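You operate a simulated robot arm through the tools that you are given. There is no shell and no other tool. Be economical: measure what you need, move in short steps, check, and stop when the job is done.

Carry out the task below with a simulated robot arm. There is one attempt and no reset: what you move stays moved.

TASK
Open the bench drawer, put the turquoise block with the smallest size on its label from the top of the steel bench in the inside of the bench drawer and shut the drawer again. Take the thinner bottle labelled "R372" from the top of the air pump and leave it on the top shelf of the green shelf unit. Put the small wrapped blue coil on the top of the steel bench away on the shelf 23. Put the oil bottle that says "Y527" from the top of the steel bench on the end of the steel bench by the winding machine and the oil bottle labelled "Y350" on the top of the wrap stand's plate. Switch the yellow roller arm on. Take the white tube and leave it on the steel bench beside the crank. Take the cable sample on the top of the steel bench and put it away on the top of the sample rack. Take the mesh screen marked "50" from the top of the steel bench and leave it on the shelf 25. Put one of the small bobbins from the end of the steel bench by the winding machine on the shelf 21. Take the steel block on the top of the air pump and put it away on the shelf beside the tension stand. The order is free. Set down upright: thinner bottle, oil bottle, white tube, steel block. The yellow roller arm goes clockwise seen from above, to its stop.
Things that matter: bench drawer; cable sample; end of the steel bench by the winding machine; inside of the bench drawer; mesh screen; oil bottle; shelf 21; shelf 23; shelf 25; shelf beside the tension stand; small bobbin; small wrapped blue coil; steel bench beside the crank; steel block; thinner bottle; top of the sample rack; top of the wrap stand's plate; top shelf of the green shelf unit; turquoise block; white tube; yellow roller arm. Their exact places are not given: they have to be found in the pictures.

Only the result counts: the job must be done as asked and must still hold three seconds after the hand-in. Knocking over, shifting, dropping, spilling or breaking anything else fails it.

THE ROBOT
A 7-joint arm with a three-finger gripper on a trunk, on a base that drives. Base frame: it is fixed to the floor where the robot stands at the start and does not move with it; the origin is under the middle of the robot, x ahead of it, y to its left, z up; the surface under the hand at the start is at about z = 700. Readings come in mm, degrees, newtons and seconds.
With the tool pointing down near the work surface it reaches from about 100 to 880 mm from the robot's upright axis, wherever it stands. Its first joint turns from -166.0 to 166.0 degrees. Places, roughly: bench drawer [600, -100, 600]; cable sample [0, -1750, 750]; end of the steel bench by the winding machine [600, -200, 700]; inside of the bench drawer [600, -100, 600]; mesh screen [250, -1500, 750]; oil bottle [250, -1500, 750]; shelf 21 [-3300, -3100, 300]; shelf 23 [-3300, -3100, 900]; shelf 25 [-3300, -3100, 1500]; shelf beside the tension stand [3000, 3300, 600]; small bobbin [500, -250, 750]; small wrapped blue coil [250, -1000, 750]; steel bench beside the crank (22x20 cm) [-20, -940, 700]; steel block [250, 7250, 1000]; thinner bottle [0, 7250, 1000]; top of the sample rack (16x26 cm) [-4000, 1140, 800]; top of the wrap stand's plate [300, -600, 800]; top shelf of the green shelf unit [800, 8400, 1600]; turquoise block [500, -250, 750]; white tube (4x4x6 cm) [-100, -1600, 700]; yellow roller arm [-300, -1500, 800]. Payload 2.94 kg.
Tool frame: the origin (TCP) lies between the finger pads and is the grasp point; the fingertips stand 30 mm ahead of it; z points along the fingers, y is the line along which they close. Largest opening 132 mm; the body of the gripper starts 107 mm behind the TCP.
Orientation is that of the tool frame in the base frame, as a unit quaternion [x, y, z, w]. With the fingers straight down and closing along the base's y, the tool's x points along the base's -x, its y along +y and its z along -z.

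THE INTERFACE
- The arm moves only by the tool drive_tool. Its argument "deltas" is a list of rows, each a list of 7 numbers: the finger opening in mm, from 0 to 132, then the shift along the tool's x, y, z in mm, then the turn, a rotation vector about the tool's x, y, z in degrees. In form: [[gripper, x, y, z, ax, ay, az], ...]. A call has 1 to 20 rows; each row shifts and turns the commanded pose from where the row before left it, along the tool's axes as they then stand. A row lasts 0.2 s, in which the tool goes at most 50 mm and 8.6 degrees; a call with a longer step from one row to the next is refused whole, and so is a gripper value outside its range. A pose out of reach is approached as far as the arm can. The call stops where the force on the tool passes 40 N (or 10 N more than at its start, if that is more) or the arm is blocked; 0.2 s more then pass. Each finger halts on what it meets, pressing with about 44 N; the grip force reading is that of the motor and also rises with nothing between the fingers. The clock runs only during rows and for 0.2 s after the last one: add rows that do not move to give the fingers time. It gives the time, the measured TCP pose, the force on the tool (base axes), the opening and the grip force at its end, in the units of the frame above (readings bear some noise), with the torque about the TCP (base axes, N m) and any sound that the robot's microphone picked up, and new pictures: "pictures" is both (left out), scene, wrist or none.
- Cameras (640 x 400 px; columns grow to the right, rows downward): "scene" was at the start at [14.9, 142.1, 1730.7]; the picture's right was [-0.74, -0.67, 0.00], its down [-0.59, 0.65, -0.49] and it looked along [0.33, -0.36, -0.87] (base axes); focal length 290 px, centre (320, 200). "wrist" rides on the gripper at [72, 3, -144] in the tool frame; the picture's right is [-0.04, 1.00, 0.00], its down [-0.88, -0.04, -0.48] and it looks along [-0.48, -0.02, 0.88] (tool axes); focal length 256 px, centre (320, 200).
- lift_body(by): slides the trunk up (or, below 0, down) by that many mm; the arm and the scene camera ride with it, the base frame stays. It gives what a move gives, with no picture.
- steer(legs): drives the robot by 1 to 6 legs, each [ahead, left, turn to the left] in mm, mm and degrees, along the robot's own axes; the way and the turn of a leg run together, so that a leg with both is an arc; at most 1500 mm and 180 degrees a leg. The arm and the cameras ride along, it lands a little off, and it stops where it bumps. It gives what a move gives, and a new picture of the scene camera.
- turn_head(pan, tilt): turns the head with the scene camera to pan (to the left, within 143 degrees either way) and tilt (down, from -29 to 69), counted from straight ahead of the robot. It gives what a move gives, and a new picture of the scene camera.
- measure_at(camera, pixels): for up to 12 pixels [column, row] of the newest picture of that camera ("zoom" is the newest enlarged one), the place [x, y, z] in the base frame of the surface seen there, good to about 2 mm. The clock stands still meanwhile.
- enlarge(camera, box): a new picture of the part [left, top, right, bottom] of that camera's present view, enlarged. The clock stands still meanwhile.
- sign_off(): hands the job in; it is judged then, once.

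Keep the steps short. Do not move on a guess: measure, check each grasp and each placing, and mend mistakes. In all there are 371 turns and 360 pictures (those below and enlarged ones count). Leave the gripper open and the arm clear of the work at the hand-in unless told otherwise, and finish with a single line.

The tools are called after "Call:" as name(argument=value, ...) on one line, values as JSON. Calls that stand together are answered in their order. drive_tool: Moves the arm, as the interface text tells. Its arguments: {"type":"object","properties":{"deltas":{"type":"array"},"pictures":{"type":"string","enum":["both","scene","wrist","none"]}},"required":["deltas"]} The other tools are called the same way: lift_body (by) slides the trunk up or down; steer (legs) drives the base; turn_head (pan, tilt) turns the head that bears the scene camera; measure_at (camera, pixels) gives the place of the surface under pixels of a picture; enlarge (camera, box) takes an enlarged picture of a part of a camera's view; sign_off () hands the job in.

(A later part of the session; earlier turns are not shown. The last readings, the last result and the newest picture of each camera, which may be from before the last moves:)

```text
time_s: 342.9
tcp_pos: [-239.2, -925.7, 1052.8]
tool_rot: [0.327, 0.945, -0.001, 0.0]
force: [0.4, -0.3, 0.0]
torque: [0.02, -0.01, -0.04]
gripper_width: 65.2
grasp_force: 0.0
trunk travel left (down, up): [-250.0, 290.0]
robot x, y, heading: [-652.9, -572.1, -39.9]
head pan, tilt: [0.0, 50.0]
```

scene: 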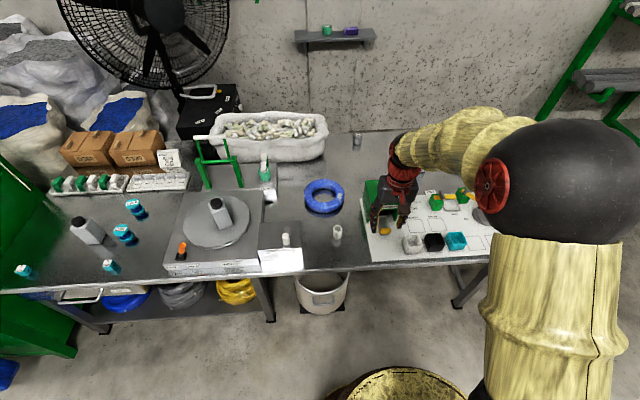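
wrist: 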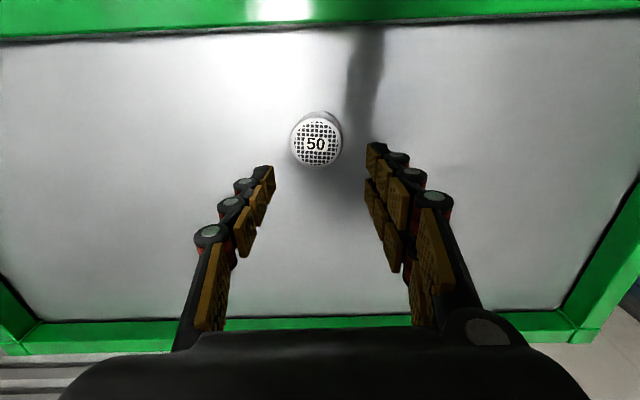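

Call:
steer(legs=[[0, 0, 3]])

Call:
enlarge(camera="scene", box=[270, 160, 410, 260])

```text
time_s: 343.8
tcp_pos: [-220.7, -903.4, 1053.1]
tool_rot: [0.301, 0.954, -0.001, -0.001]
force: [-0.7, -0.8, 0.1]
torque: [-0.04, 0.01, 0.01]
gripper_width: 65.1
grasp_force: 0.1
trunk travel left (down, up): [-250.0, 290.0]
robot x, y, heading: [-655.9, -571.2, -36.8]
head pan, tilt: [0.0, 50.0]
```

scene: 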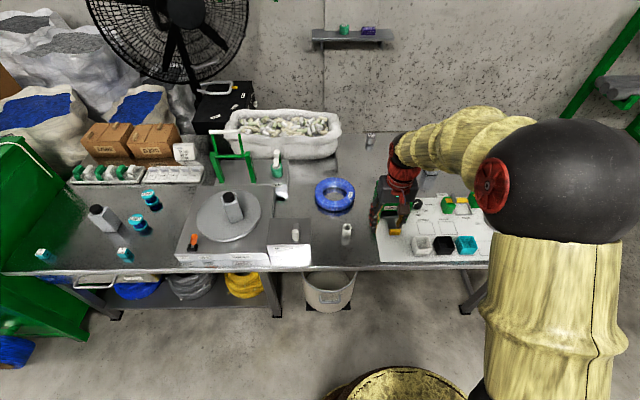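

```text
4.00 times, centred on (340, 210) of scene
```

zoom: 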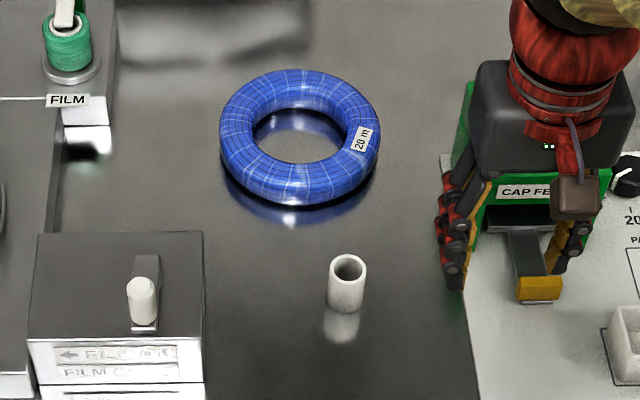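

Call:
measure_at(camera="zoom", pixels=[[222, 140], [378, 135], [300, 72], [300, 182], [300, 118], [260, 120], [345, 122], [300, 95], [300, 140], [236, 120], [362, 125], [347, 265]])

```text
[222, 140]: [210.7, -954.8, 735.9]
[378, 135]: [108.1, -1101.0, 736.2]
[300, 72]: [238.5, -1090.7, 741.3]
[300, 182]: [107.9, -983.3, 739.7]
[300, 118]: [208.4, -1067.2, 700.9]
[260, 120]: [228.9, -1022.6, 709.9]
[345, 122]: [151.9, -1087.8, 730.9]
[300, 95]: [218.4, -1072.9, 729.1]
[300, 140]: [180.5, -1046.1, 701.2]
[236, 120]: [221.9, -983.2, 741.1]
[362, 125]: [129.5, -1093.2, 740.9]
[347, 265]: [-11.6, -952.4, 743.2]
```

Call:
measure_at(camera="zoom", pixels=[[462, 130], [464, 110], [470, 90], [445, 160], [475, 345], [440, 200]])

```text
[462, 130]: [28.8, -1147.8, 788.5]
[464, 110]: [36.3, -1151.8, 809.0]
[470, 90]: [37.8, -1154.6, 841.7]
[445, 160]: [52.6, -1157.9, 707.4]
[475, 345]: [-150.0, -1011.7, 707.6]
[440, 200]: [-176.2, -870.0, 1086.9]
```

The coil: centre about (n -752, t -725), outer 178 mm, 41 mm high. I will grip its left wall with the camera side up; I shift the base left and flip the tool by 180°.

Call:
steer(legs=[[0, 192, 0], [90, 0, 0]])

Call:
drive_tool(deltas=[[62, 0, 0, 0, 0, 0, -8.2], [62, 0, 0, 0, 0, 0, -8.2], [62, 0, 0, 0, 0, 0, -8.2], [62, 0, 0, 0, 0, 0, -8.2], [62, 0, 0, 0, 0, 0, -8.2], [62, 0, 0, 0, 0, 0, -8.2], [62, 0, 0, 0, 0, 0, -8.2], [62, 0, 0, 0, 0, 0, -8.2], [62, 0, 0, 0, 0, 0, -8.2], [62, 0, 0, 0, 0, 0, -8.2], [62, 0, 0, 0, 0, 0, -8.2], [62, 0, 0, 0, 0, 0, -8.2], [62, 0, 0, 0, 0, 0, -8.2], [62, 0, 0, 0, 0, 0, -8.2], [62, 0, 0, 0, 0, 0, -8.2], [62, 0, 0, 0, 0, 0, -8.2], [62, 0, 0, 0, 0, 0, -8.2], [62, 0, 0, 0, 0, 0, -8.2], [62, 0, 0, 0, 0, 0, -8.2], [62, 0, 0, 0, 0, 0, -8.2]], pictures="none")

```text
time_s: 346.1
tcp_pos: [-29.9, -802.9, 1053.2]
tool_rot: [0.3, 0.954, -0.001, 0.0]
force: [0.2, -0.1, -0.9]
torque: [-0.01, 0.0, -0.01]
gripper_width: 64.9
grasp_force: 0.0
trunk travel left (down, up): [-250.0, 290.0]
robot x, y, heading: [-462.3, -474.3, -36.6]
head pan, tilt: [0.0, 50.0]
```

scene: 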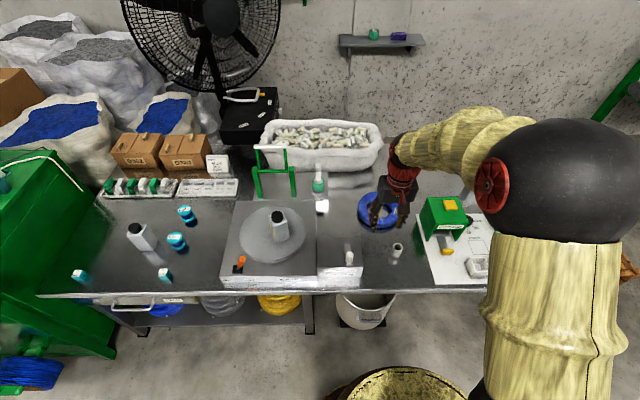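

```text
time_s: 350.2
tcp_pos: [-30.8, -803.2, 1052.5]
tool_rot: [0.903, -0.429, 0.0, 0.001]
force: [0.8, -0.8, 1.3]
torque: [0.0, -0.01, 0.01]
gripper_width: 62.3
grasp_force: 0.1
trunk travel left (down, up): [-250.0, 290.0]
robot x, y, heading: [-462.3, -477.4, -36.4]
head pan, tilt: [0.0, 50.0]
```

The flip works. I finish the turn and tilt the fingers 60° outward.

Call:
drive_tool(deltas=[[62, 0, 0, 0, 0, 0, -8], [62, 0, 0, 0, 0, 0, -6], [62, 0, 0, 0, 0, 7.5, 0], [62, 0, 0, 0, 0, 7.5, 0], [62, 0, 0, 0, 0, 7.5, 0], [62, 0, 0, 0, 0, 7.5, 0], [62, 0, 0, 0, 0, 7.5, 0], [62, 0, 0, 0, 0, 7.5, 0], [62, 0, 0, 0, 0, 7.5, 0], [62, 0, 0, 0, 0, 7.5, 0], [62, 0, 0, 0, 0, 0, 0]])

```text
time_s: 352.6
tcp_pos: [-18.0, -790.2, 1059.2]
tool_rot: [0.832, -0.302, 0.429, 0.18]
force: [0.3, -0.5, 0.1]
torque: [0.02, 0.0, 0.0]
gripper_width: 62.0
grasp_force: 0.1
out of reach, approached as far as the arm can: row 1, 2, 7, 10
trunk travel left (down, up): [-250.0, 290.0]
robot x, y, heading: [-462.9, -469.1, -36.4]
head pan, tilt: [0.0, 50.0]
```

scene: 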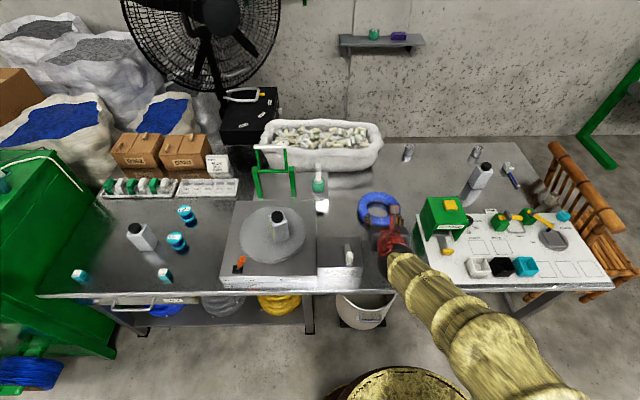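
wrist: 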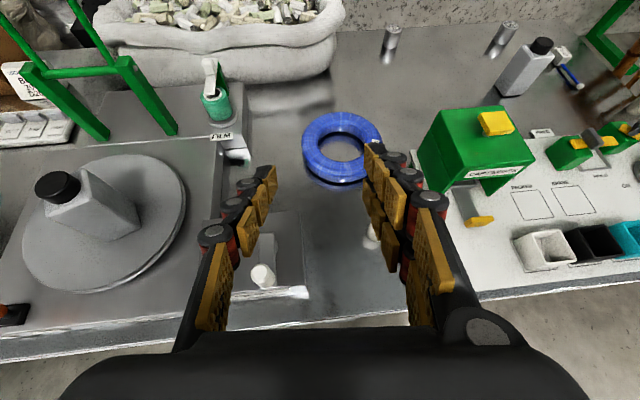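

The hand is now at 55° tilt, camera up, aimed 6° right of the base heading. I turn the base 8.7° left so the hand will come in between the tube and the crank, and add tilt.

Call:
steer(legs=[[0, 0, 8.7]])

Call:
drive_tool(deltas=[[62, 0, 0, 0, 0, 4.5, 0], [62, 0, 0, 0, 0, 0, 0]], pictures="wrist")

```text
time_s: 353.7
tcp_pos: [23.0, -718.2, 1058.5]
tool_rot: [0.853, -0.238, 0.441, 0.147]
force: [-0.4, 0.1, -0.4]
torque: [-0.03, -0.01, 0.02]
gripper_width: 62.0
grasp_force: 0.0
trunk travel left (down, up): [-250.0, 290.0]
robot x, y, heading: [-462.2, -474.2, -27.8]
head pan, tilt: [0.0, 50.0]
```

scene: 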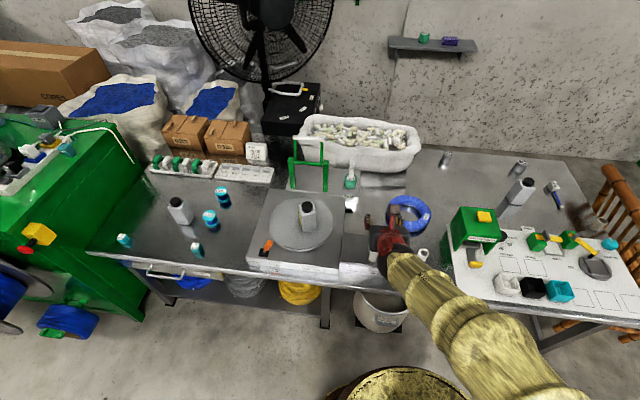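

```text
time_s: 354.3
tcp_pos: [24.2, -719.0, 1057.6]
tool_rot: [0.835, -0.231, 0.475, 0.156]
force: [0.2, 1.1, -0.7]
torque: [0.0, 0.01, 0.03]
gripper_width: 62.0
grasp_force: 0.1
trunk travel left (down, up): [-250.0, 290.0]
robot x, y, heading: [-463.9, -473.4, -27.9]
head pan, tilt: [0.0, 50.0]
```

wrist: 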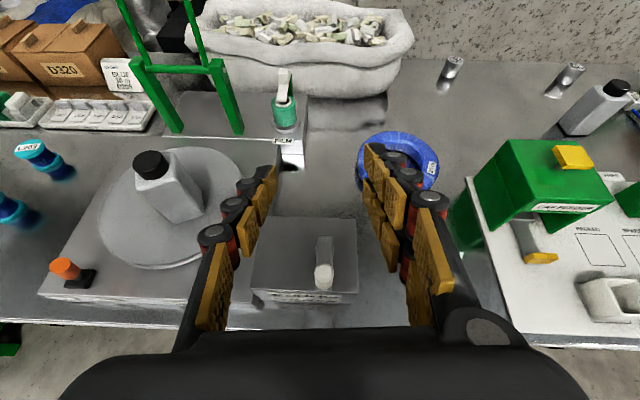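

Call:
measure_at(camera="wrist", pixels=[[258, 226], [350, 224], [356, 290], [323, 240], [323, 278], [300, 145], [285, 110], [385, 190], [400, 140], [430, 160]])

```text
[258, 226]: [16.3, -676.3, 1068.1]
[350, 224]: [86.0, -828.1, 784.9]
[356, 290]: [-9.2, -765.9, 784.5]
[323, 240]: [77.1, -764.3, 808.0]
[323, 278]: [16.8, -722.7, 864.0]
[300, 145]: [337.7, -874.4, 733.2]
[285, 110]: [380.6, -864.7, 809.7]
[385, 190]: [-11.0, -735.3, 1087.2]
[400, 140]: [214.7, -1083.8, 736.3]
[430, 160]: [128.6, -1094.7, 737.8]
```

I turn the base 3° more for balanced clearances.

Call:
steer(legs=[[0, 0, 3]])

```text
time_s: 355.1
tcp_pos: [36.1, -693.9, 1057.5]
tool_rot: [0.841, -0.211, 0.477, 0.144]
force: [0.0, -0.1, -0.3]
torque: [-0.02, -0.01, -0.02]
gripper_width: 62.2
grasp_force: 0.1
trunk travel left (down, up): [-250.0, 290.0]
robot x, y, heading: [-464.8, -478.1, -24.6]
head pan, tilt: [0.0, 50.0]
```

scene: 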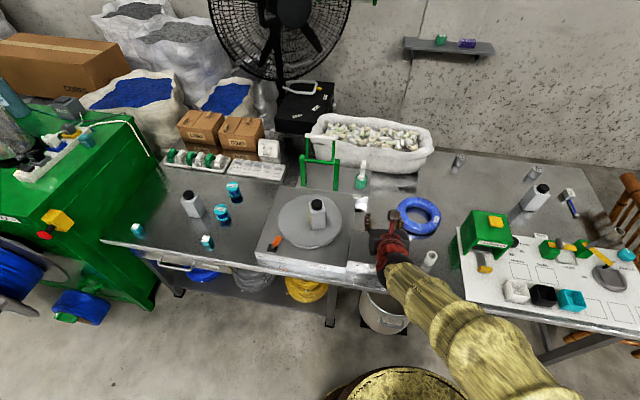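

Call:
drive_tool(deltas=[[62, 11.4, 31.8, 22.1, 0, 0, 0], [62, 11.4, 31.8, 22.1, 0, 0, 0], [62, 11.4, 31.8, 22.1, 0, 0, 0], [62, 11.4, 31.8, 22.1, 0, 0, 0], [62, 11.4, 31.8, 22.1, 0, 0, 0], [62, -35.4, -1.7, 20.65, 0, 0, 0], [62, -35.4, -1.7, 20.65, 0, 0, 0], [62, -35.4, -1.7, 20.65, 0, 0, 0], [62, 0, 0, 0, 0, 0, 0]])

```text
time_s: 357.1
tcp_pos: [138.0, -777.1, 979.7]
tool_rot: [0.84, -0.214, 0.475, 0.149]
force: [-0.8, 0.1, -0.5]
torque: [-0.01, 0.0, 0.01]
gripper_width: 62.3
grasp_force: 0.0
out of reach, approached as far as the arm can: row 2, 3, 4, 5, 6, 7, 8
trunk travel left (down, up): [-250.0, 290.0]
robot x, y, heading: [-460.4, -474.7, -24.9]
head pan, tilt: [0.0, 50.0]
```

scene: 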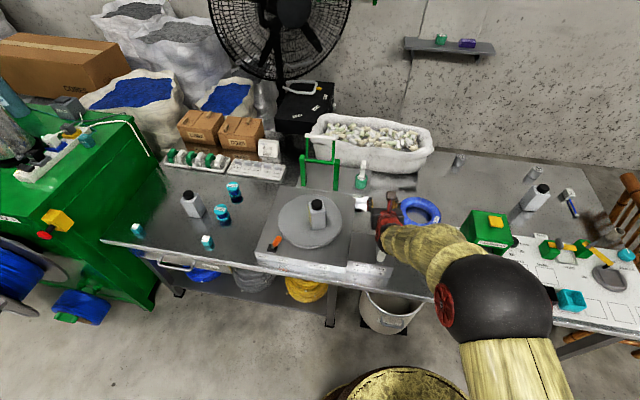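
wrist: 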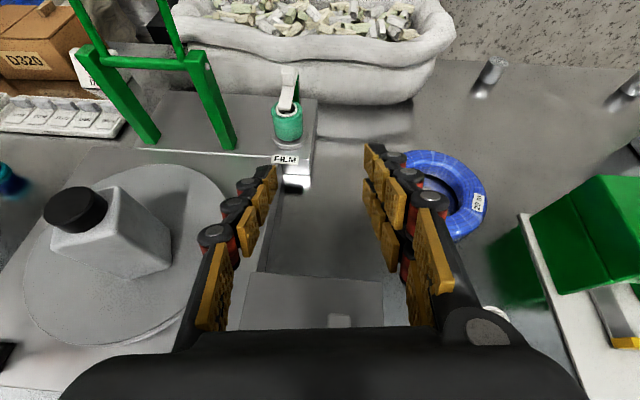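

The wrist roll limit blocks moving right from here. I shift the base 200 mm to the right instead so the target lies at a comfortable angle.

Call:
steer(legs=[[-11, -205, 0]])

```text
time_s: 358.7
tcp_pos: [38.5, -961.2, 980.3]
tool_rot: [0.84, -0.215, 0.475, 0.15]
force: [0.4, 0.6, 0.3]
torque: [-0.02, -0.02, 0.0]
gripper_width: 62.3
grasp_force: 0.1
trunk travel left (down, up): [-250.0, 290.0]
robot x, y, heading: [-561.0, -655.3, -25.1]
head pan, tilt: [0.0, 50.0]
```

scene: 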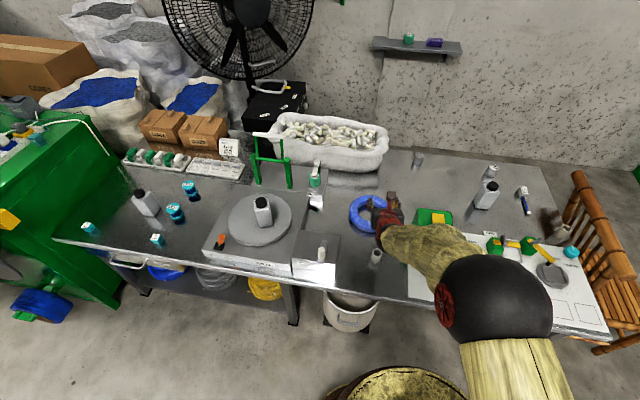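

Call:
drive_tool(deltas=[[62, -0.8, -37.2, -4.9, 0, 0, 0], [62, -0.8, -37.2, -4.9, 0, 0, 0], [62, -36.4, -2, 21.2, 0, 0, 0], [62, -36.4, -2, 21.2, 0, 0, 0], [62, 0, 0, 0, 0, 0, 0]])

```text
time_s: 359.9
tcp_pos: [70.8, -890.5, 898.3]
tool_rot: [0.84, -0.215, 0.474, 0.15]
force: [0.4, 0.0, -0.1]
torque: [-0.02, -0.01, 0.0]
gripper_width: 62.2
grasp_force: 0.1
trunk travel left (down, up): [-250.0, 290.0]
robot x, y, heading: [-562.9, -658.7, -25.1]
head pan, tilt: [0.0, 50.0]
```

scene: 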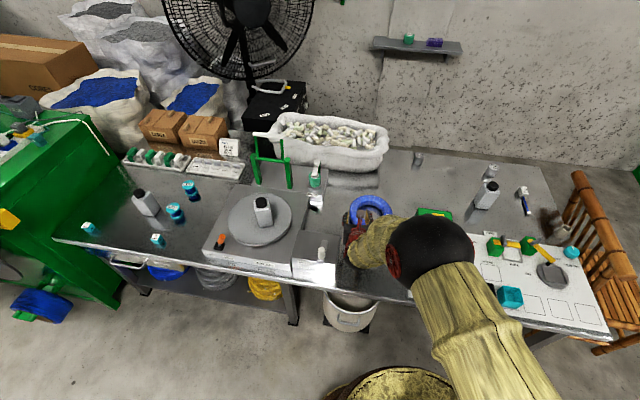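
wrist: 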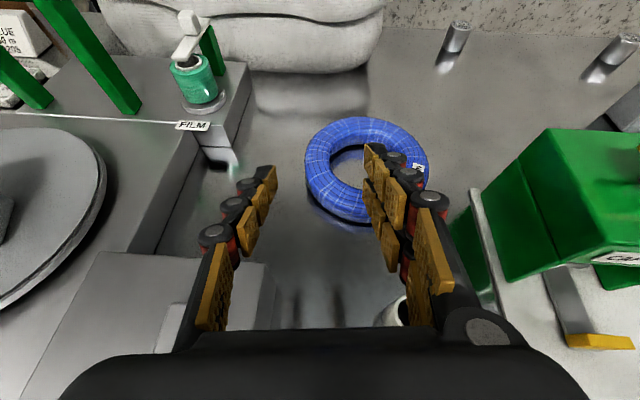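

Call:
drive_tool(deltas=[[62, -36.4, -2, 21.2, 0, 0, 0], [62, -36.4, -2, 21.2, 0, 0, 0], [62, 0, 0, 40, 0, 0, 0], [62, 0, 0, 40, 0, 0, 0], [62, 0, 0, 0, 0, 0, 0]])

```text
time_s: 361.1
tcp_pos: [127.8, -927.9, 770.6]
tool_rot: [0.841, -0.215, 0.474, 0.149]
force: [-0.1, 0.7, -0.1]
torque: [0.01, 0.01, 0.01]
gripper_width: 61.9
grasp_force: 0.1
trunk travel left (down, up): [-250.0, 290.0]
robot x, y, heading: [-560.5, -653.0, -25.2]
head pan, tilt: [0.0, 50.0]
```

scene: 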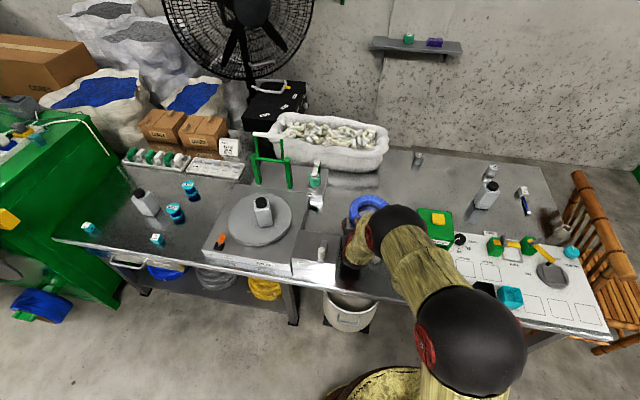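
wrist: 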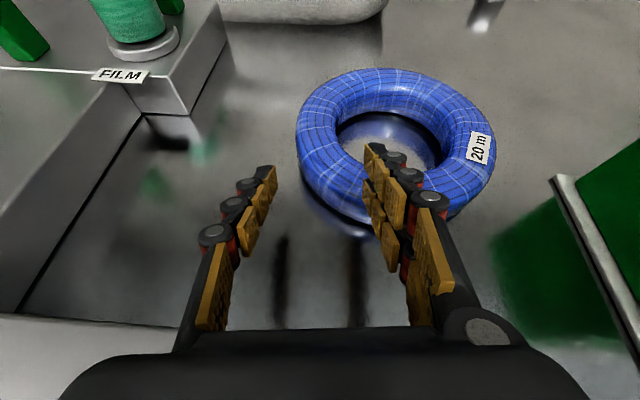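

Call:
drive_tool(deltas=[[62, 0, 0, 30, 0, 0, 0], [62, 0, 0, 30, 0, 0, 0], [62, 0, 0, 0, 0, 0, 0]], pictures="wrist")

```text
time_s: 361.9
tcp_pos: [175.9, -958.6, 747.2]
tool_rot: [0.837, -0.214, 0.48, 0.151]
force: [-0.5, 0.8, 29.3]
torque: [-1.24, -0.11, -0.09]
gripper_width: 70.8
grasp_force: 1.8
trunk travel left (down, up): [-250.0, 290.0]
robot x, y, heading: [-563.9, -653.5, -25.2]
head pan, tilt: [0.0, 50.0]
```

wrist: 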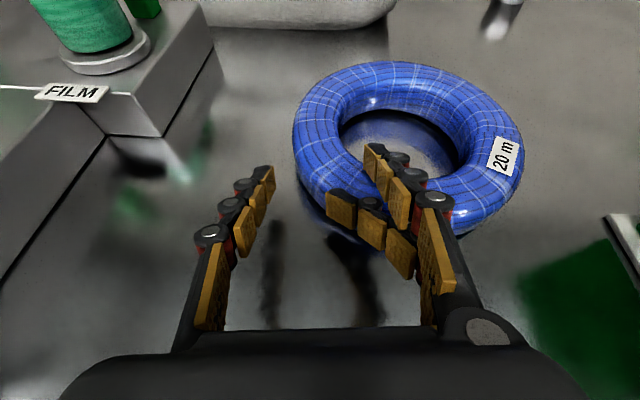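

The lower prong touched the ring's near wall. I back off and re-measure the coil.

Call:
drive_tool(deltas=[[62, 0, 0, -30, 0, 0, 0], [62, 0, 0, -30, 0, 0, 0], [62, 0, 0, 0, 0, 0, 0]], pictures="wrist")

Call:
measure_at(camera="wrist", pixels=[[298, 140], [322, 140], [345, 150], [395, 72], [395, 110], [490, 150], [340, 195], [440, 130], [310, 175]])

```text
time_s: 362.7
tcp_pos: [126.8, -929.4, 771.5]
tool_rot: [0.841, -0.215, 0.474, 0.15]
force: [0.0, 0.7, 0.4]
torque: [0.01, 0.03, 0.02]
gripper_width: 62.0
grasp_force: 0.1
trunk travel left (down, up): [-250.0, 290.0]
robot x, y, heading: [-563.2, -657.1, -25.0]
head pan, tilt: [0.0, 50.0]
```

wrist: 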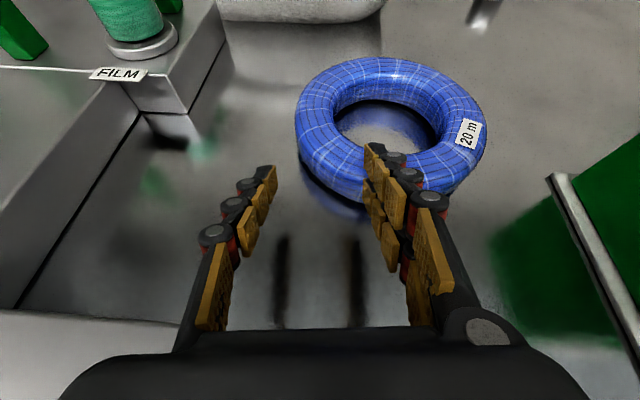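

```text
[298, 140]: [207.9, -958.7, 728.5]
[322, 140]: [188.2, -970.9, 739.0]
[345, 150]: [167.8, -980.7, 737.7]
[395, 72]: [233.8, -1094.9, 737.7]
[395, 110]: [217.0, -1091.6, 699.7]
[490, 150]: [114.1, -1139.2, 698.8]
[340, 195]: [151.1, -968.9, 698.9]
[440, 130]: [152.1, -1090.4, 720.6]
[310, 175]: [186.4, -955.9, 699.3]
```

Call:
measure_at(camera="wrist", pixels=[[312, 118], [316, 130], [395, 66], [395, 62], [470, 105], [478, 120], [440, 165], [345, 165], [350, 75], [440, 75], [385, 100], [420, 125]])

```text
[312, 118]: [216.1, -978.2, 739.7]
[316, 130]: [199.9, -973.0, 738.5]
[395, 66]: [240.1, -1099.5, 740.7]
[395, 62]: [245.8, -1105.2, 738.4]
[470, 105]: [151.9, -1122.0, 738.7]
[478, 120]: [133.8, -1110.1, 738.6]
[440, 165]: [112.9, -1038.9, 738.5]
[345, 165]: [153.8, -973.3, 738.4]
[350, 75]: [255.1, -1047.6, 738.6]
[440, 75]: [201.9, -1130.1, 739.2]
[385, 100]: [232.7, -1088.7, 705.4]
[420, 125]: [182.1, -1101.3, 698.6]
```

Coil centre is now about (183,-1050). I approach a little higher this time.

Call:
drive_tool(deltas=[[64, 25, 1.3, 0, 0, 0, 0], [64, 0, 0, 40, 0, 0, 0], [64, 0, 0, 40, 0, 0, 0], [64, 0, 0, 0, 0, 0, 0]], pictures="wrist")

```text
time_s: 363.6
tcp_pos: [207.3, -975.7, 768.2]
tool_rot: [0.833, -0.214, 0.487, 0.153]
force: [3.1, -2.7, 5.7]
torque: [-0.26, -0.13, 0.19]
gripper_width: 65.5
grasp_force: 0.5
trunk travel left (down, up): [-250.0, 290.0]
robot x, y, heading: [-559.2, -655.6, -25.2]
head pan, tilt: [0.0, 50.0]
stopped in row 4: the force on the tool passed its limit at 46 N (the readings are from after the stop); the commanded pose is now the measured one
```

wrist: 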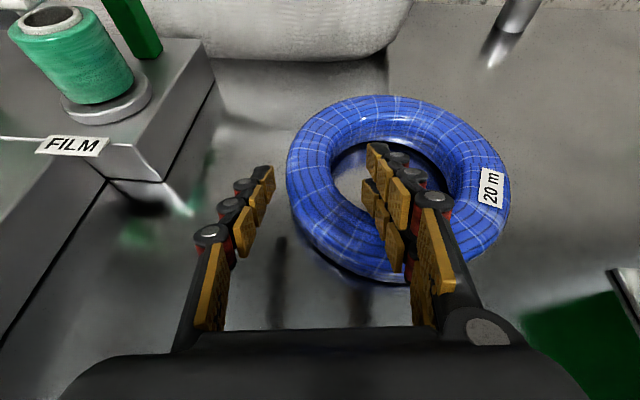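

The fingers are wider than assumed at this tilt. I back off and reduce the tilt to about 52°, gripping at a slightly higher level.

Call:
drive_tool(deltas=[[64, 0, 0, -40, 0, 0, 0], [64, 0, 0, -40, 0, 0, 0], [64, 10, 0, 0, 0, -8, 0], [64, 0, 0, 0, 0, 0, 0]], pictures="wrist")

Call:
measure_at(camera="wrist", pixels=[[320, 150], [330, 190], [395, 110], [395, 115], [470, 150], [480, 170], [440, 215], [350, 215], [345, 125], [440, 125]])

```text
time_s: 364.6
tcp_pos: [151.2, -940.3, 813.5]
tool_rot: [0.867, -0.223, 0.425, 0.136]
force: [-0.2, 0.3, -0.3]
torque: [-0.04, -0.01, -0.01]
gripper_width: 63.9
grasp_force: 0.0
trunk travel left (down, up): [-250.0, 290.0]
robot x, y, heading: [-565.5, -654.6, -25.2]
head pan, tilt: [0.0, 50.0]
```

wrist: 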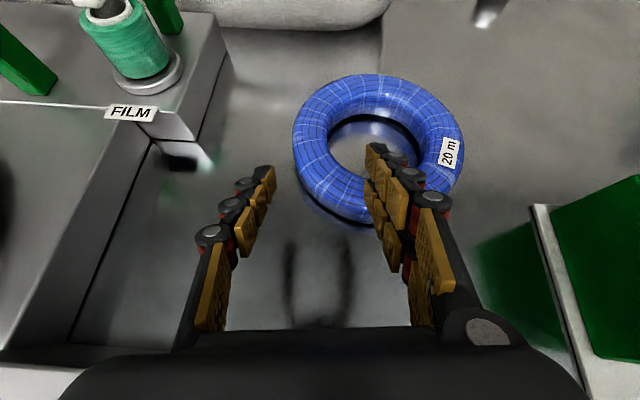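

```text
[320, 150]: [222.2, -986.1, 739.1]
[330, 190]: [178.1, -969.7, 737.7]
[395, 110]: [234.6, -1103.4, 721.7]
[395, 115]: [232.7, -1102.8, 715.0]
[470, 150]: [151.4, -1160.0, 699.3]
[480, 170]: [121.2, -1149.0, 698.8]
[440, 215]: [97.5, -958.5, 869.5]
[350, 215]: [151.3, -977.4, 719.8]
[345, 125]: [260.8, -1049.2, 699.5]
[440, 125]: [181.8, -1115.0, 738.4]
```

Call:
measure_at(camera="wrist", pixels=[[310, 140], [313, 160], [378, 83], [378, 88], [450, 120], [456, 135], [335, 97], [425, 95], [340, 198], [322, 180]])

```text
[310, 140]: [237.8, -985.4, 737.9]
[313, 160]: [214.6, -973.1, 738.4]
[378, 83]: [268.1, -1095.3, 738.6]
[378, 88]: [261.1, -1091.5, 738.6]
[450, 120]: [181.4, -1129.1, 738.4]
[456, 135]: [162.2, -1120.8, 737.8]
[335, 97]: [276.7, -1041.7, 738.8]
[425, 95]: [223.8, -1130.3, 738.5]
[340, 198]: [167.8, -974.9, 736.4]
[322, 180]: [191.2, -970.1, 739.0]
```

Coil centre fits (200,-1052), crest radius 77. I go in along the fingers at 53° tilt.

Call:
drive_tool(deltas=[[66, 0, -8.3, 0, 0, 0, 0], [66, 0, 0, 40, 0, 0, 0], [66, 0, 0, 40, 0, 0, 0], [66, 0, 0, 20, 0, 0, 0], [66, 0, 0, 0, 0, 0, 0]], pictures="wrist")

```text
time_s: 365.8
tcp_pos: [220.7, -976.2, 758.2]
tool_rot: [0.865, -0.224, 0.428, 0.138]
force: [8.9, -8.8, 28.1]
torque: [-0.92, 0.65, 0.44]
gripper_width: 71.6
grasp_force: 3.5
trunk travel left (down, up): [-250.0, 290.0]
robot x, y, heading: [-564.0, -656.7, -25.1]
head pan, tilt: [0.0, 50.0]
```

wrist: 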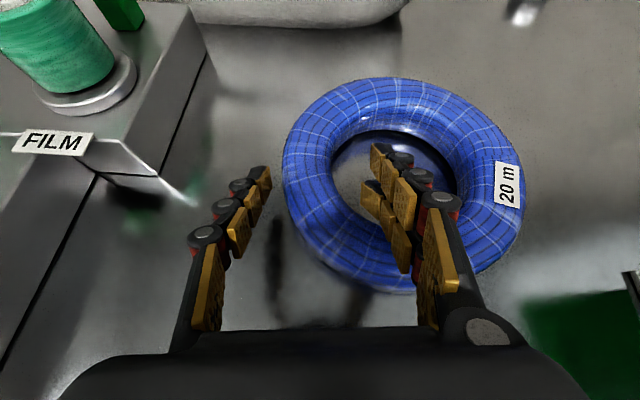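

The inner finger touches the near-left slope of the ring. I back off, open wider so that it crosses nearer the front, and retry.

Call:
drive_tool(deltas=[[66, 0, 0, -50, 0, 0, 0], [104, 0, 0, -40, 0, 0, 0], [104, 0, 0, 0, 0, 0, 0], [104, 0, 0, 0, 0, 0, 0]], pictures="wrist")

Call:
measure_at(camera="wrist", pixels=[[310, 140], [313, 160], [378, 83], [378, 88], [450, 120], [456, 135], [335, 97], [425, 95], [340, 198], [322, 180]])

```text
time_s: 366.8
tcp_pos: [158.9, -933.7, 807.6]
tool_rot: [0.867, -0.224, 0.424, 0.136]
force: [0.5, 0.0, -0.3]
torque: [-0.02, 0.0, 0.0]
gripper_width: 104.1
grasp_force: 0.2
trunk travel left (down, up): [-250.0, 290.0]
robot x, y, heading: [-563.9, -654.9, -25.0]
head pan, tilt: [0.0, 50.0]
```

wrist: 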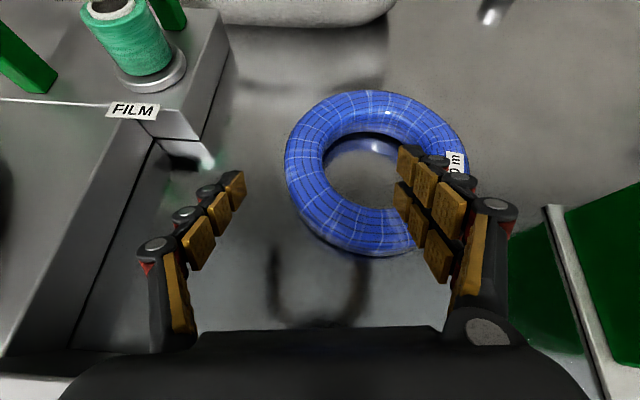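

```text
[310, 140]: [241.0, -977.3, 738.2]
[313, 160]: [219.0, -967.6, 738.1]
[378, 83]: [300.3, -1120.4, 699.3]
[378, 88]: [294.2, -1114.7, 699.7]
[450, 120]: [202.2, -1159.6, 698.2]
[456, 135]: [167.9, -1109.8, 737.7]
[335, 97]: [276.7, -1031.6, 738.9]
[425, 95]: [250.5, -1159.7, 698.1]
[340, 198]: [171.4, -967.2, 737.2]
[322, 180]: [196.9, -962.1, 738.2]
```

Call:
measure_at(camera="wrist", pixels=[[303, 160], [306, 180], [320, 205], [345, 226], [370, 234], [375, 103], [410, 108], [440, 125], [340, 107], [315, 130], [390, 232]])

```text
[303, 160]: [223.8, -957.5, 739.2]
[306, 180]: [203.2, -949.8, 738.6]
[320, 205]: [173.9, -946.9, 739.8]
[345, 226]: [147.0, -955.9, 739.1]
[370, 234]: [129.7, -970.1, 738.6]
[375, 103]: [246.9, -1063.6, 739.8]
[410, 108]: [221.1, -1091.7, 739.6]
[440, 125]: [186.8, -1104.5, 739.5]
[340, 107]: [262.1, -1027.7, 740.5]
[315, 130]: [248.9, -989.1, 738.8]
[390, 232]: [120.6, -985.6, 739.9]
```

Call:
drive_tool(deltas=[[104, 0, -14.1, 0, 0, 0, 0], [104, 0, 0, 35, 0, 0, 0], [104, 0, 0, 35, 0, 0, 0], [104, 0, 0, 0, 0, 0, 0]], pictures="wrist")

```text
time_s: 367.8
tcp_pos: [214.3, -951.8, 764.7]
tool_rot: [0.867, -0.223, 0.425, 0.136]
force: [0.5, 0.6, -0.7]
torque: [0.03, -0.03, -0.01]
gripper_width: 104.4
grasp_force: 0.1
trunk travel left (down, up): [-250.0, 290.0]
robot x, y, heading: [-559.6, -652.0, -25.4]
head pan, tilt: [0.0, 50.0]
```

wrist: 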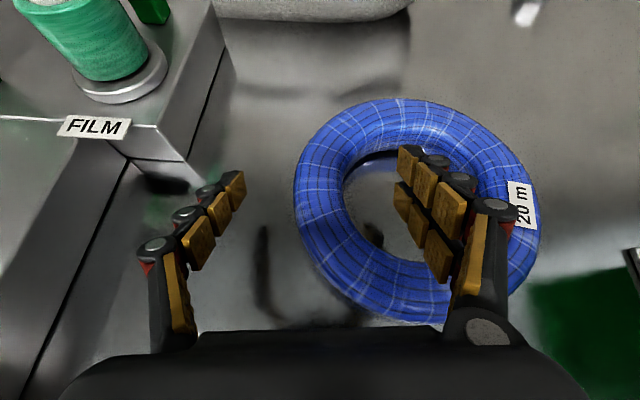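

Free so far, the inner finger is inside the hole. I go the last 30 mm down and close.

Call:
drive_tool(deltas=[[104, -6, 0, 14, 0, 0, 0], [104, -5, 0, 12, 0, 0, 0], [104, 0, 0, 0, 0, 0, 0]], pictures="wrist")

```text
time_s: 368.6
tcp_pos: [229.0, -960.9, 741.7]
tool_rot: [0.867, -0.225, 0.424, 0.136]
force: [0.6, 0.5, -0.1]
torque: [0.02, -0.03, -0.02]
gripper_width: 104.0
grasp_force: 0.1
trunk travel left (down, up): [-250.0, 290.0]
robot x, y, heading: [-561.8, -649.3, -25.2]
head pan, tilt: [0.0, 50.0]
```

wrist: 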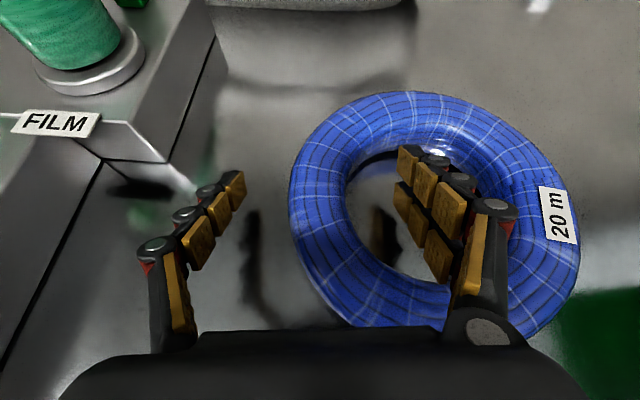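

Call:
drive_tool(deltas=[[30, 0, 0, 0, 0, 0, 0], [30, 0, 0, 0, 0, 0, 0], [30, 0, 0, 0, 0, 0, 0], [30, 0, 0, 0, 0, 0, 0], [30, 0, 0, 0, 0, 0, 0], [30, 0, 0, 0, 0, 0, 0]], pictures="wrist")

```text
time_s: 370.0
tcp_pos: [228.2, -961.0, 741.3]
tool_rot: [0.866, -0.224, 0.425, 0.137]
force: [-0.9, -1.4, 0.9]
torque: [-0.18, -0.14, -0.17]
gripper_width: 46.1
grasp_force: 35.0
trunk travel left (down, up): [-250.0, 290.0]
robot x, y, heading: [-558.6, -655.4, -25.3]
head pan, tilt: [0.0, 50.0]
```

wrist: 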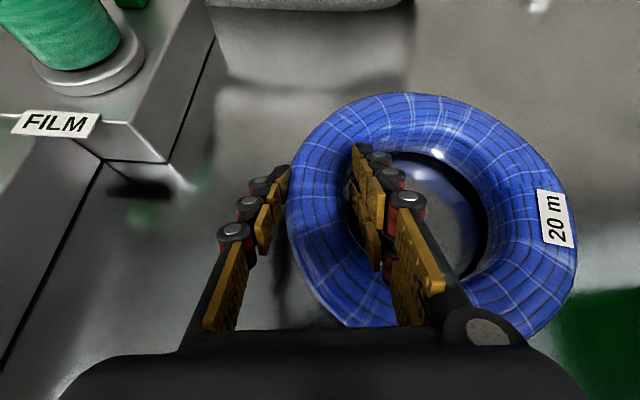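

The wall is gripped (46 mm). I lift slowly and check.

Call:
drive_tool(deltas=[[30, 8, 0.5, -6, 0, 0, 0], [30, 16, 1, -12, 0, 0, 0], [30, 24, 1.4, -18, 0, 0, 0], [30, 24, 1.4, -18, 0, 0, 0], [30, 0, 0, 0, 0, 0, 0]])

```text
time_s: 371.2
tcp_pos: [224.9, -963.4, 831.8]
tool_rot: [0.867, -0.223, 0.424, 0.136]
force: [-0.2, 1.1, -5.5]
torque: [0.38, -0.21, -0.01]
gripper_width: 46.0
grasp_force: 44.3
trunk travel left (down, up): [-250.0, 290.0]
robot x, y, heading: [-564.9, -656.0, -25.1]
head pan, tilt: [0.0, 50.0]
```

scene: 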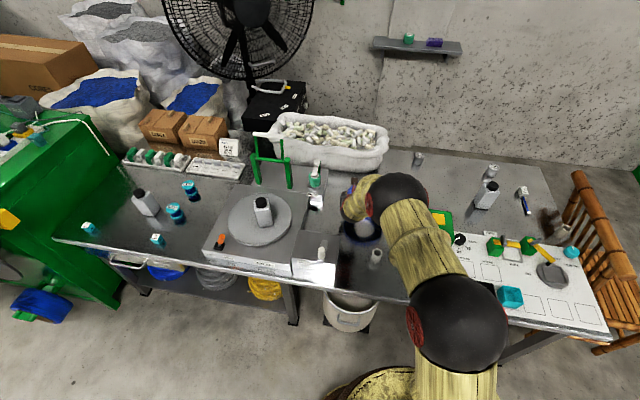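
wrist: 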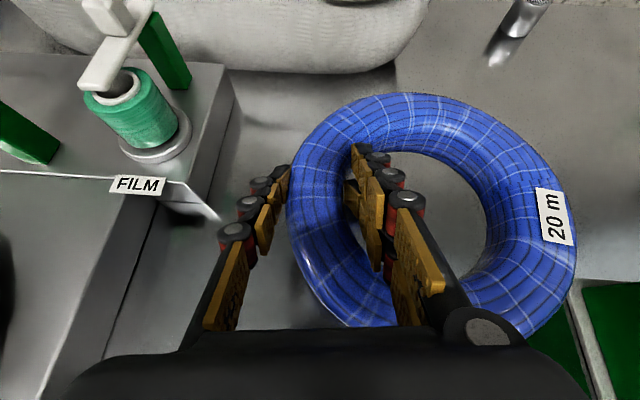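

The coil is held level. I raise it to 1000 mm and drive toward the shelf unit.

Call:
drive_tool(deltas=[[30, 27, 1.6, -20.5, 0, 0, 0], [30, 27, 1.6, -20.5, 0, 0, 0], [30, 27, 1.6, -20.5, 0, 0, 0], [30, 27, 1.6, -20.5, 0, 0, 0], [30, 27, 1.6, -20.5, 0, 0, 0], [30, 0, 0, 0, 0, 0, 0]], pictures="none")

Call:
steer(legs=[[-210, 0, 0], [0, 0, -94.7], [1050, 0, 0], [1050, 0, 0]])

```text
time_s: 372.6
tcp_pos: [228.0, -961.6, 997.6]
tool_rot: [0.867, -0.224, 0.425, 0.136]
force: [0.1, 0.7, -6.3]
torque: [0.33, -0.21, 0.01]
gripper_width: 45.9
grasp_force: 43.9
trunk travel left (down, up): [-250.0, 290.0]
robot x, y, heading: [-563.4, -653.1, -25.1]
head pan, tilt: [0.0, 50.0]
```

```text
time_s: 388.2
tcp_pos: [-2241.4, -3047.7, 996.7]
tool_rot: [-0.403, 0.8, -0.177, -0.409]
force: [0.4, -0.7, -5.5]
torque: [-0.26, -0.34, -0.03]
gripper_width: 45.9
grasp_force: 44.1
trunk travel left (down, up): [-250.0, 290.0]
robot x, y, heading: [-1834.7, -2302.6, -122.7]
head pan, tilt: [0.0, 50.0]
```

scene: 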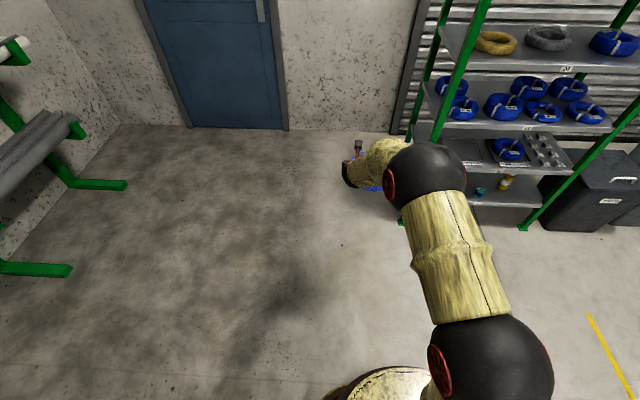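

Call:
steer(legs=[[0, 0, 2.9], [0, -725, 0]])

Call:
turn_head(pan=3, tilt=35)

```text
time_s: 392.5
tcp_pos: [-2834.4, -2705.2, 997.3]
tool_rot: [-0.422, 0.789, -0.188, -0.405]
force: [1.3, 0.3, -5.6]
torque: [-0.16, -0.39, 0.0]
gripper_width: 36.7
grasp_force: 43.7
trunk travel left (down, up): [-250.0, 290.0]
robot x, y, heading: [-2461.8, -1944.0, -120.0]
head pan, tilt: [0.0, 50.0]
```

scene: 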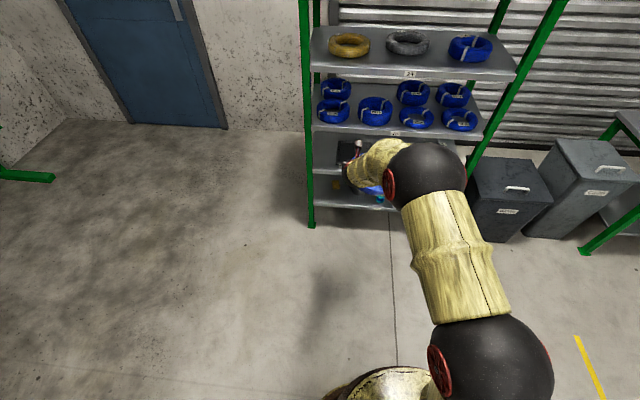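

```text
time_s: 393.3
tcp_pos: [-2834.3, -2705.1, 996.4]
tool_rot: [-0.422, 0.79, -0.186, -0.405]
force: [0.0, 0.5, -5.7]
torque: [-0.19, -0.35, 0.02]
gripper_width: 36.3
grasp_force: 43.2
trunk travel left (down, up): [-250.0, 290.0]
robot x, y, heading: [-2464.6, -1943.7, -120.0]
head pan, tilt: [3.0, 35.0]
```

scene: 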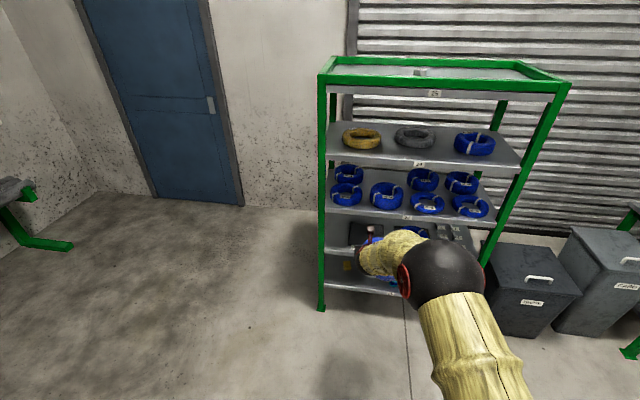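

The grip width changed to 36 mm; I look at the coil in the hand.

Call:
drive_tool(deltas=[[25, 0, 0, 0, 0, 0, 0]], pictures="wrist")

```text
time_s: 393.7
tcp_pos: [-2835.3, -2706.0, 997.5]
tool_rot: [-0.422, 0.789, -0.187, -0.405]
force: [-0.5, 0.1, -5.2]
torque: [-0.19, -0.32, 0.02]
gripper_width: 36.5
grasp_force: 44.2
trunk travel left (down, up): [-250.0, 290.0]
robot x, y, heading: [-2464.0, -1944.3, -119.9]
head pan, tilt: [3.0, 35.0]
```

wrist: 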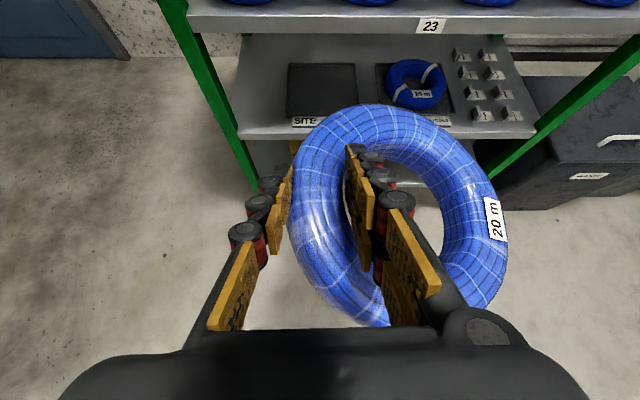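

Call:
measure_at(camera="wrist", pixels=[[310, 190], [325, 140], [390, 118], [450, 150], [485, 210], [480, 270], [320, 270], [350, 305], [490, 240], [305, 230]])

```text
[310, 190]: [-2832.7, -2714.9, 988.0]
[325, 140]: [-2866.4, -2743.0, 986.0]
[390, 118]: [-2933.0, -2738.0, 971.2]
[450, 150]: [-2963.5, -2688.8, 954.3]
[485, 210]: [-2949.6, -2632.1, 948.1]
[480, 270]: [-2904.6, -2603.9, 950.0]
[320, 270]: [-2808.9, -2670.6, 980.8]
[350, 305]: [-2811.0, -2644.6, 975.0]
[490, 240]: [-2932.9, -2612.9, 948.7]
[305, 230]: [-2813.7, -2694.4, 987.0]
```

The coil has rolled about 14° to the right in the grip but is still held. I roll the hand to level it, slowly.

Call:
drive_tool(deltas=[[20, 0, 0, 0, -2.2, 0, -2.9], [20, 0, 0, 0, -2.2, 0, -2.9], [20, 0, 0, 0, -2.2, 0, -2.9], [20, 0, 0, 0, -2.2, 0, -2.9], [20, 0, 0, 0, 0, 0, 0]], pictures="wrist")

Call:
measure_at(camera="wrist", pixels=[[310, 190], [325, 140], [390, 118], [450, 150], [485, 210], [480, 270], [320, 270], [350, 305]])

```text
time_s: 394.9
tcp_pos: [-2835.2, -2704.9, 997.9]
tool_rot: [-0.467, 0.755, -0.082, -0.452]
force: [0.3, -0.7, -5.8]
torque: [-0.22, -0.42, 0.02]
gripper_width: 36.4
grasp_force: 43.8
trunk travel left (down, up): [-250.0, 290.0]
robot x, y, heading: [-2465.2, -1939.5, -120.0]
head pan, tilt: [3.0, 35.0]
```

wrist: 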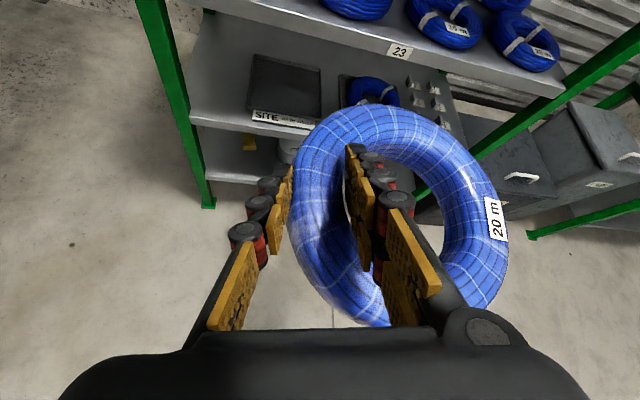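

```text
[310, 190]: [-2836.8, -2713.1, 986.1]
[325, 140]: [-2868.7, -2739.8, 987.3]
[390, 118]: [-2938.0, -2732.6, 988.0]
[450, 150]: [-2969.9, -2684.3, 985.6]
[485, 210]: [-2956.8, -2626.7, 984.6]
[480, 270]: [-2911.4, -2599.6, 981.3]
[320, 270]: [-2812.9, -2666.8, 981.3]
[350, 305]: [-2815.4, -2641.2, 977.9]
```

Level now. I yaw the hand back 11° so it points straight into the shelf.

Call:
drive_tool(deltas=[[20, 0, 0, 0, 2.8, 1.1, -2.1], [20, 0, 0, 0, 2.8, 1.1, -2.1], [20, 0, 0, 0, 2.8, 1.1, -2.1], [20, 0, 0, 0, 0, 0, 0]], pictures="none")

```text
time_s: 395.9
tcp_pos: [-2835.0, -2705.6, 998.0]
tool_rot: [-0.537, 0.707, -0.126, -0.442]
force: [-0.8, 0.0, -5.9]
torque: [-0.16, -0.41, -0.02]
gripper_width: 36.0
grasp_force: 44.5
trunk travel left (down, up): [-250.0, 290.0]
robot x, y, heading: [-2463.9, -1945.2, -120.0]
head pan, tilt: [3.0, 35.0]
```

Call:
drive_tool(deltas=[[20, 0, 0, 0, -1.83, 4.66, 0], [20, 0, 0, 0, -1.83, 4.66, 0], [20, 0, 0, 0, -1.83, 4.66, 0], [20, 0, 0, 0, -1.83, 4.66, 0], [20, 0, 0, 0, -1.83, 4.66, 0], [20, 0, 0, 0, -1.83, 4.66, 0], [20, 0, 0, 0, -1.83, 4.66, 0], [20, 0, 0, 0, -1.83, 4.66, 0], [20, 0, 0, 0, 0, 0, 0]])

```text
time_s: 397.9
tcp_pos: [-2834.6, -2706.8, 997.3]
tool_rot: [0.409, -0.538, 0.203, 0.708]
force: [-0.6, -0.5, -5.0]
torque: [-0.07, -0.46, 0.0]
gripper_width: 36.3
grasp_force: 43.9
trunk travel left (down, up): [-250.0, 290.0]
robot x, y, heading: [-2466.3, -1942.4, -120.0]
head pan, tilt: [3.0, 35.0]
```

scene: 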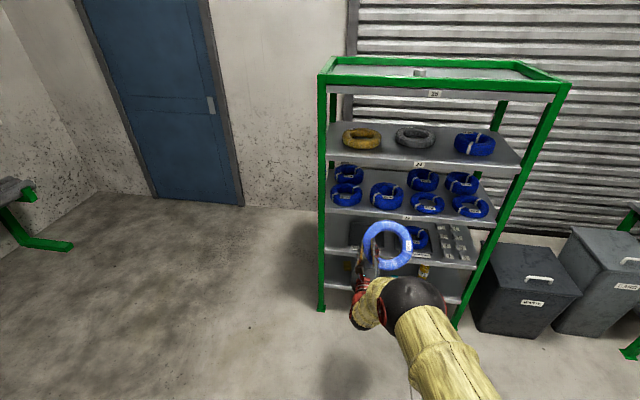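
wrist: 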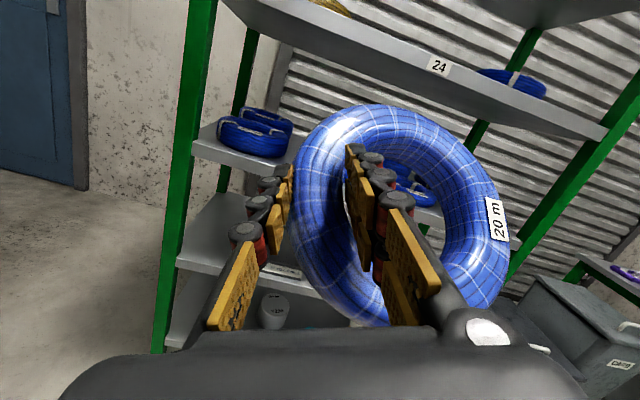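

Call:
measure_at(camera="wrist", pixels=[[385, 108], [440, 130], [485, 210], [465, 295], [340, 300], [310, 190], [330, 135], [375, 320]])

Call:
measure_at(camera="scene", pixels=[[388, 226], [406, 245], [388, 264], [370, 245], [400, 262], [365, 235]])

```text
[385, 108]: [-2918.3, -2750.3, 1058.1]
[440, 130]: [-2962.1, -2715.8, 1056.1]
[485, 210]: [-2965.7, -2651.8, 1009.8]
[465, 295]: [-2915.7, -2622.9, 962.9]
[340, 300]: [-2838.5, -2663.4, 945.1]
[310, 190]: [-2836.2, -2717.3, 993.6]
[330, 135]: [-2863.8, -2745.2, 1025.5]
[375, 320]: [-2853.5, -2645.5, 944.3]
```

```text
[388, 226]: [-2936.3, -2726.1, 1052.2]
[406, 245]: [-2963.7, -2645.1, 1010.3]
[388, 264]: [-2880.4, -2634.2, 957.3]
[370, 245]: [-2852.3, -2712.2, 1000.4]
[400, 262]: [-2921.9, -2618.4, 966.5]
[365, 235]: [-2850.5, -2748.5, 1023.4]
```

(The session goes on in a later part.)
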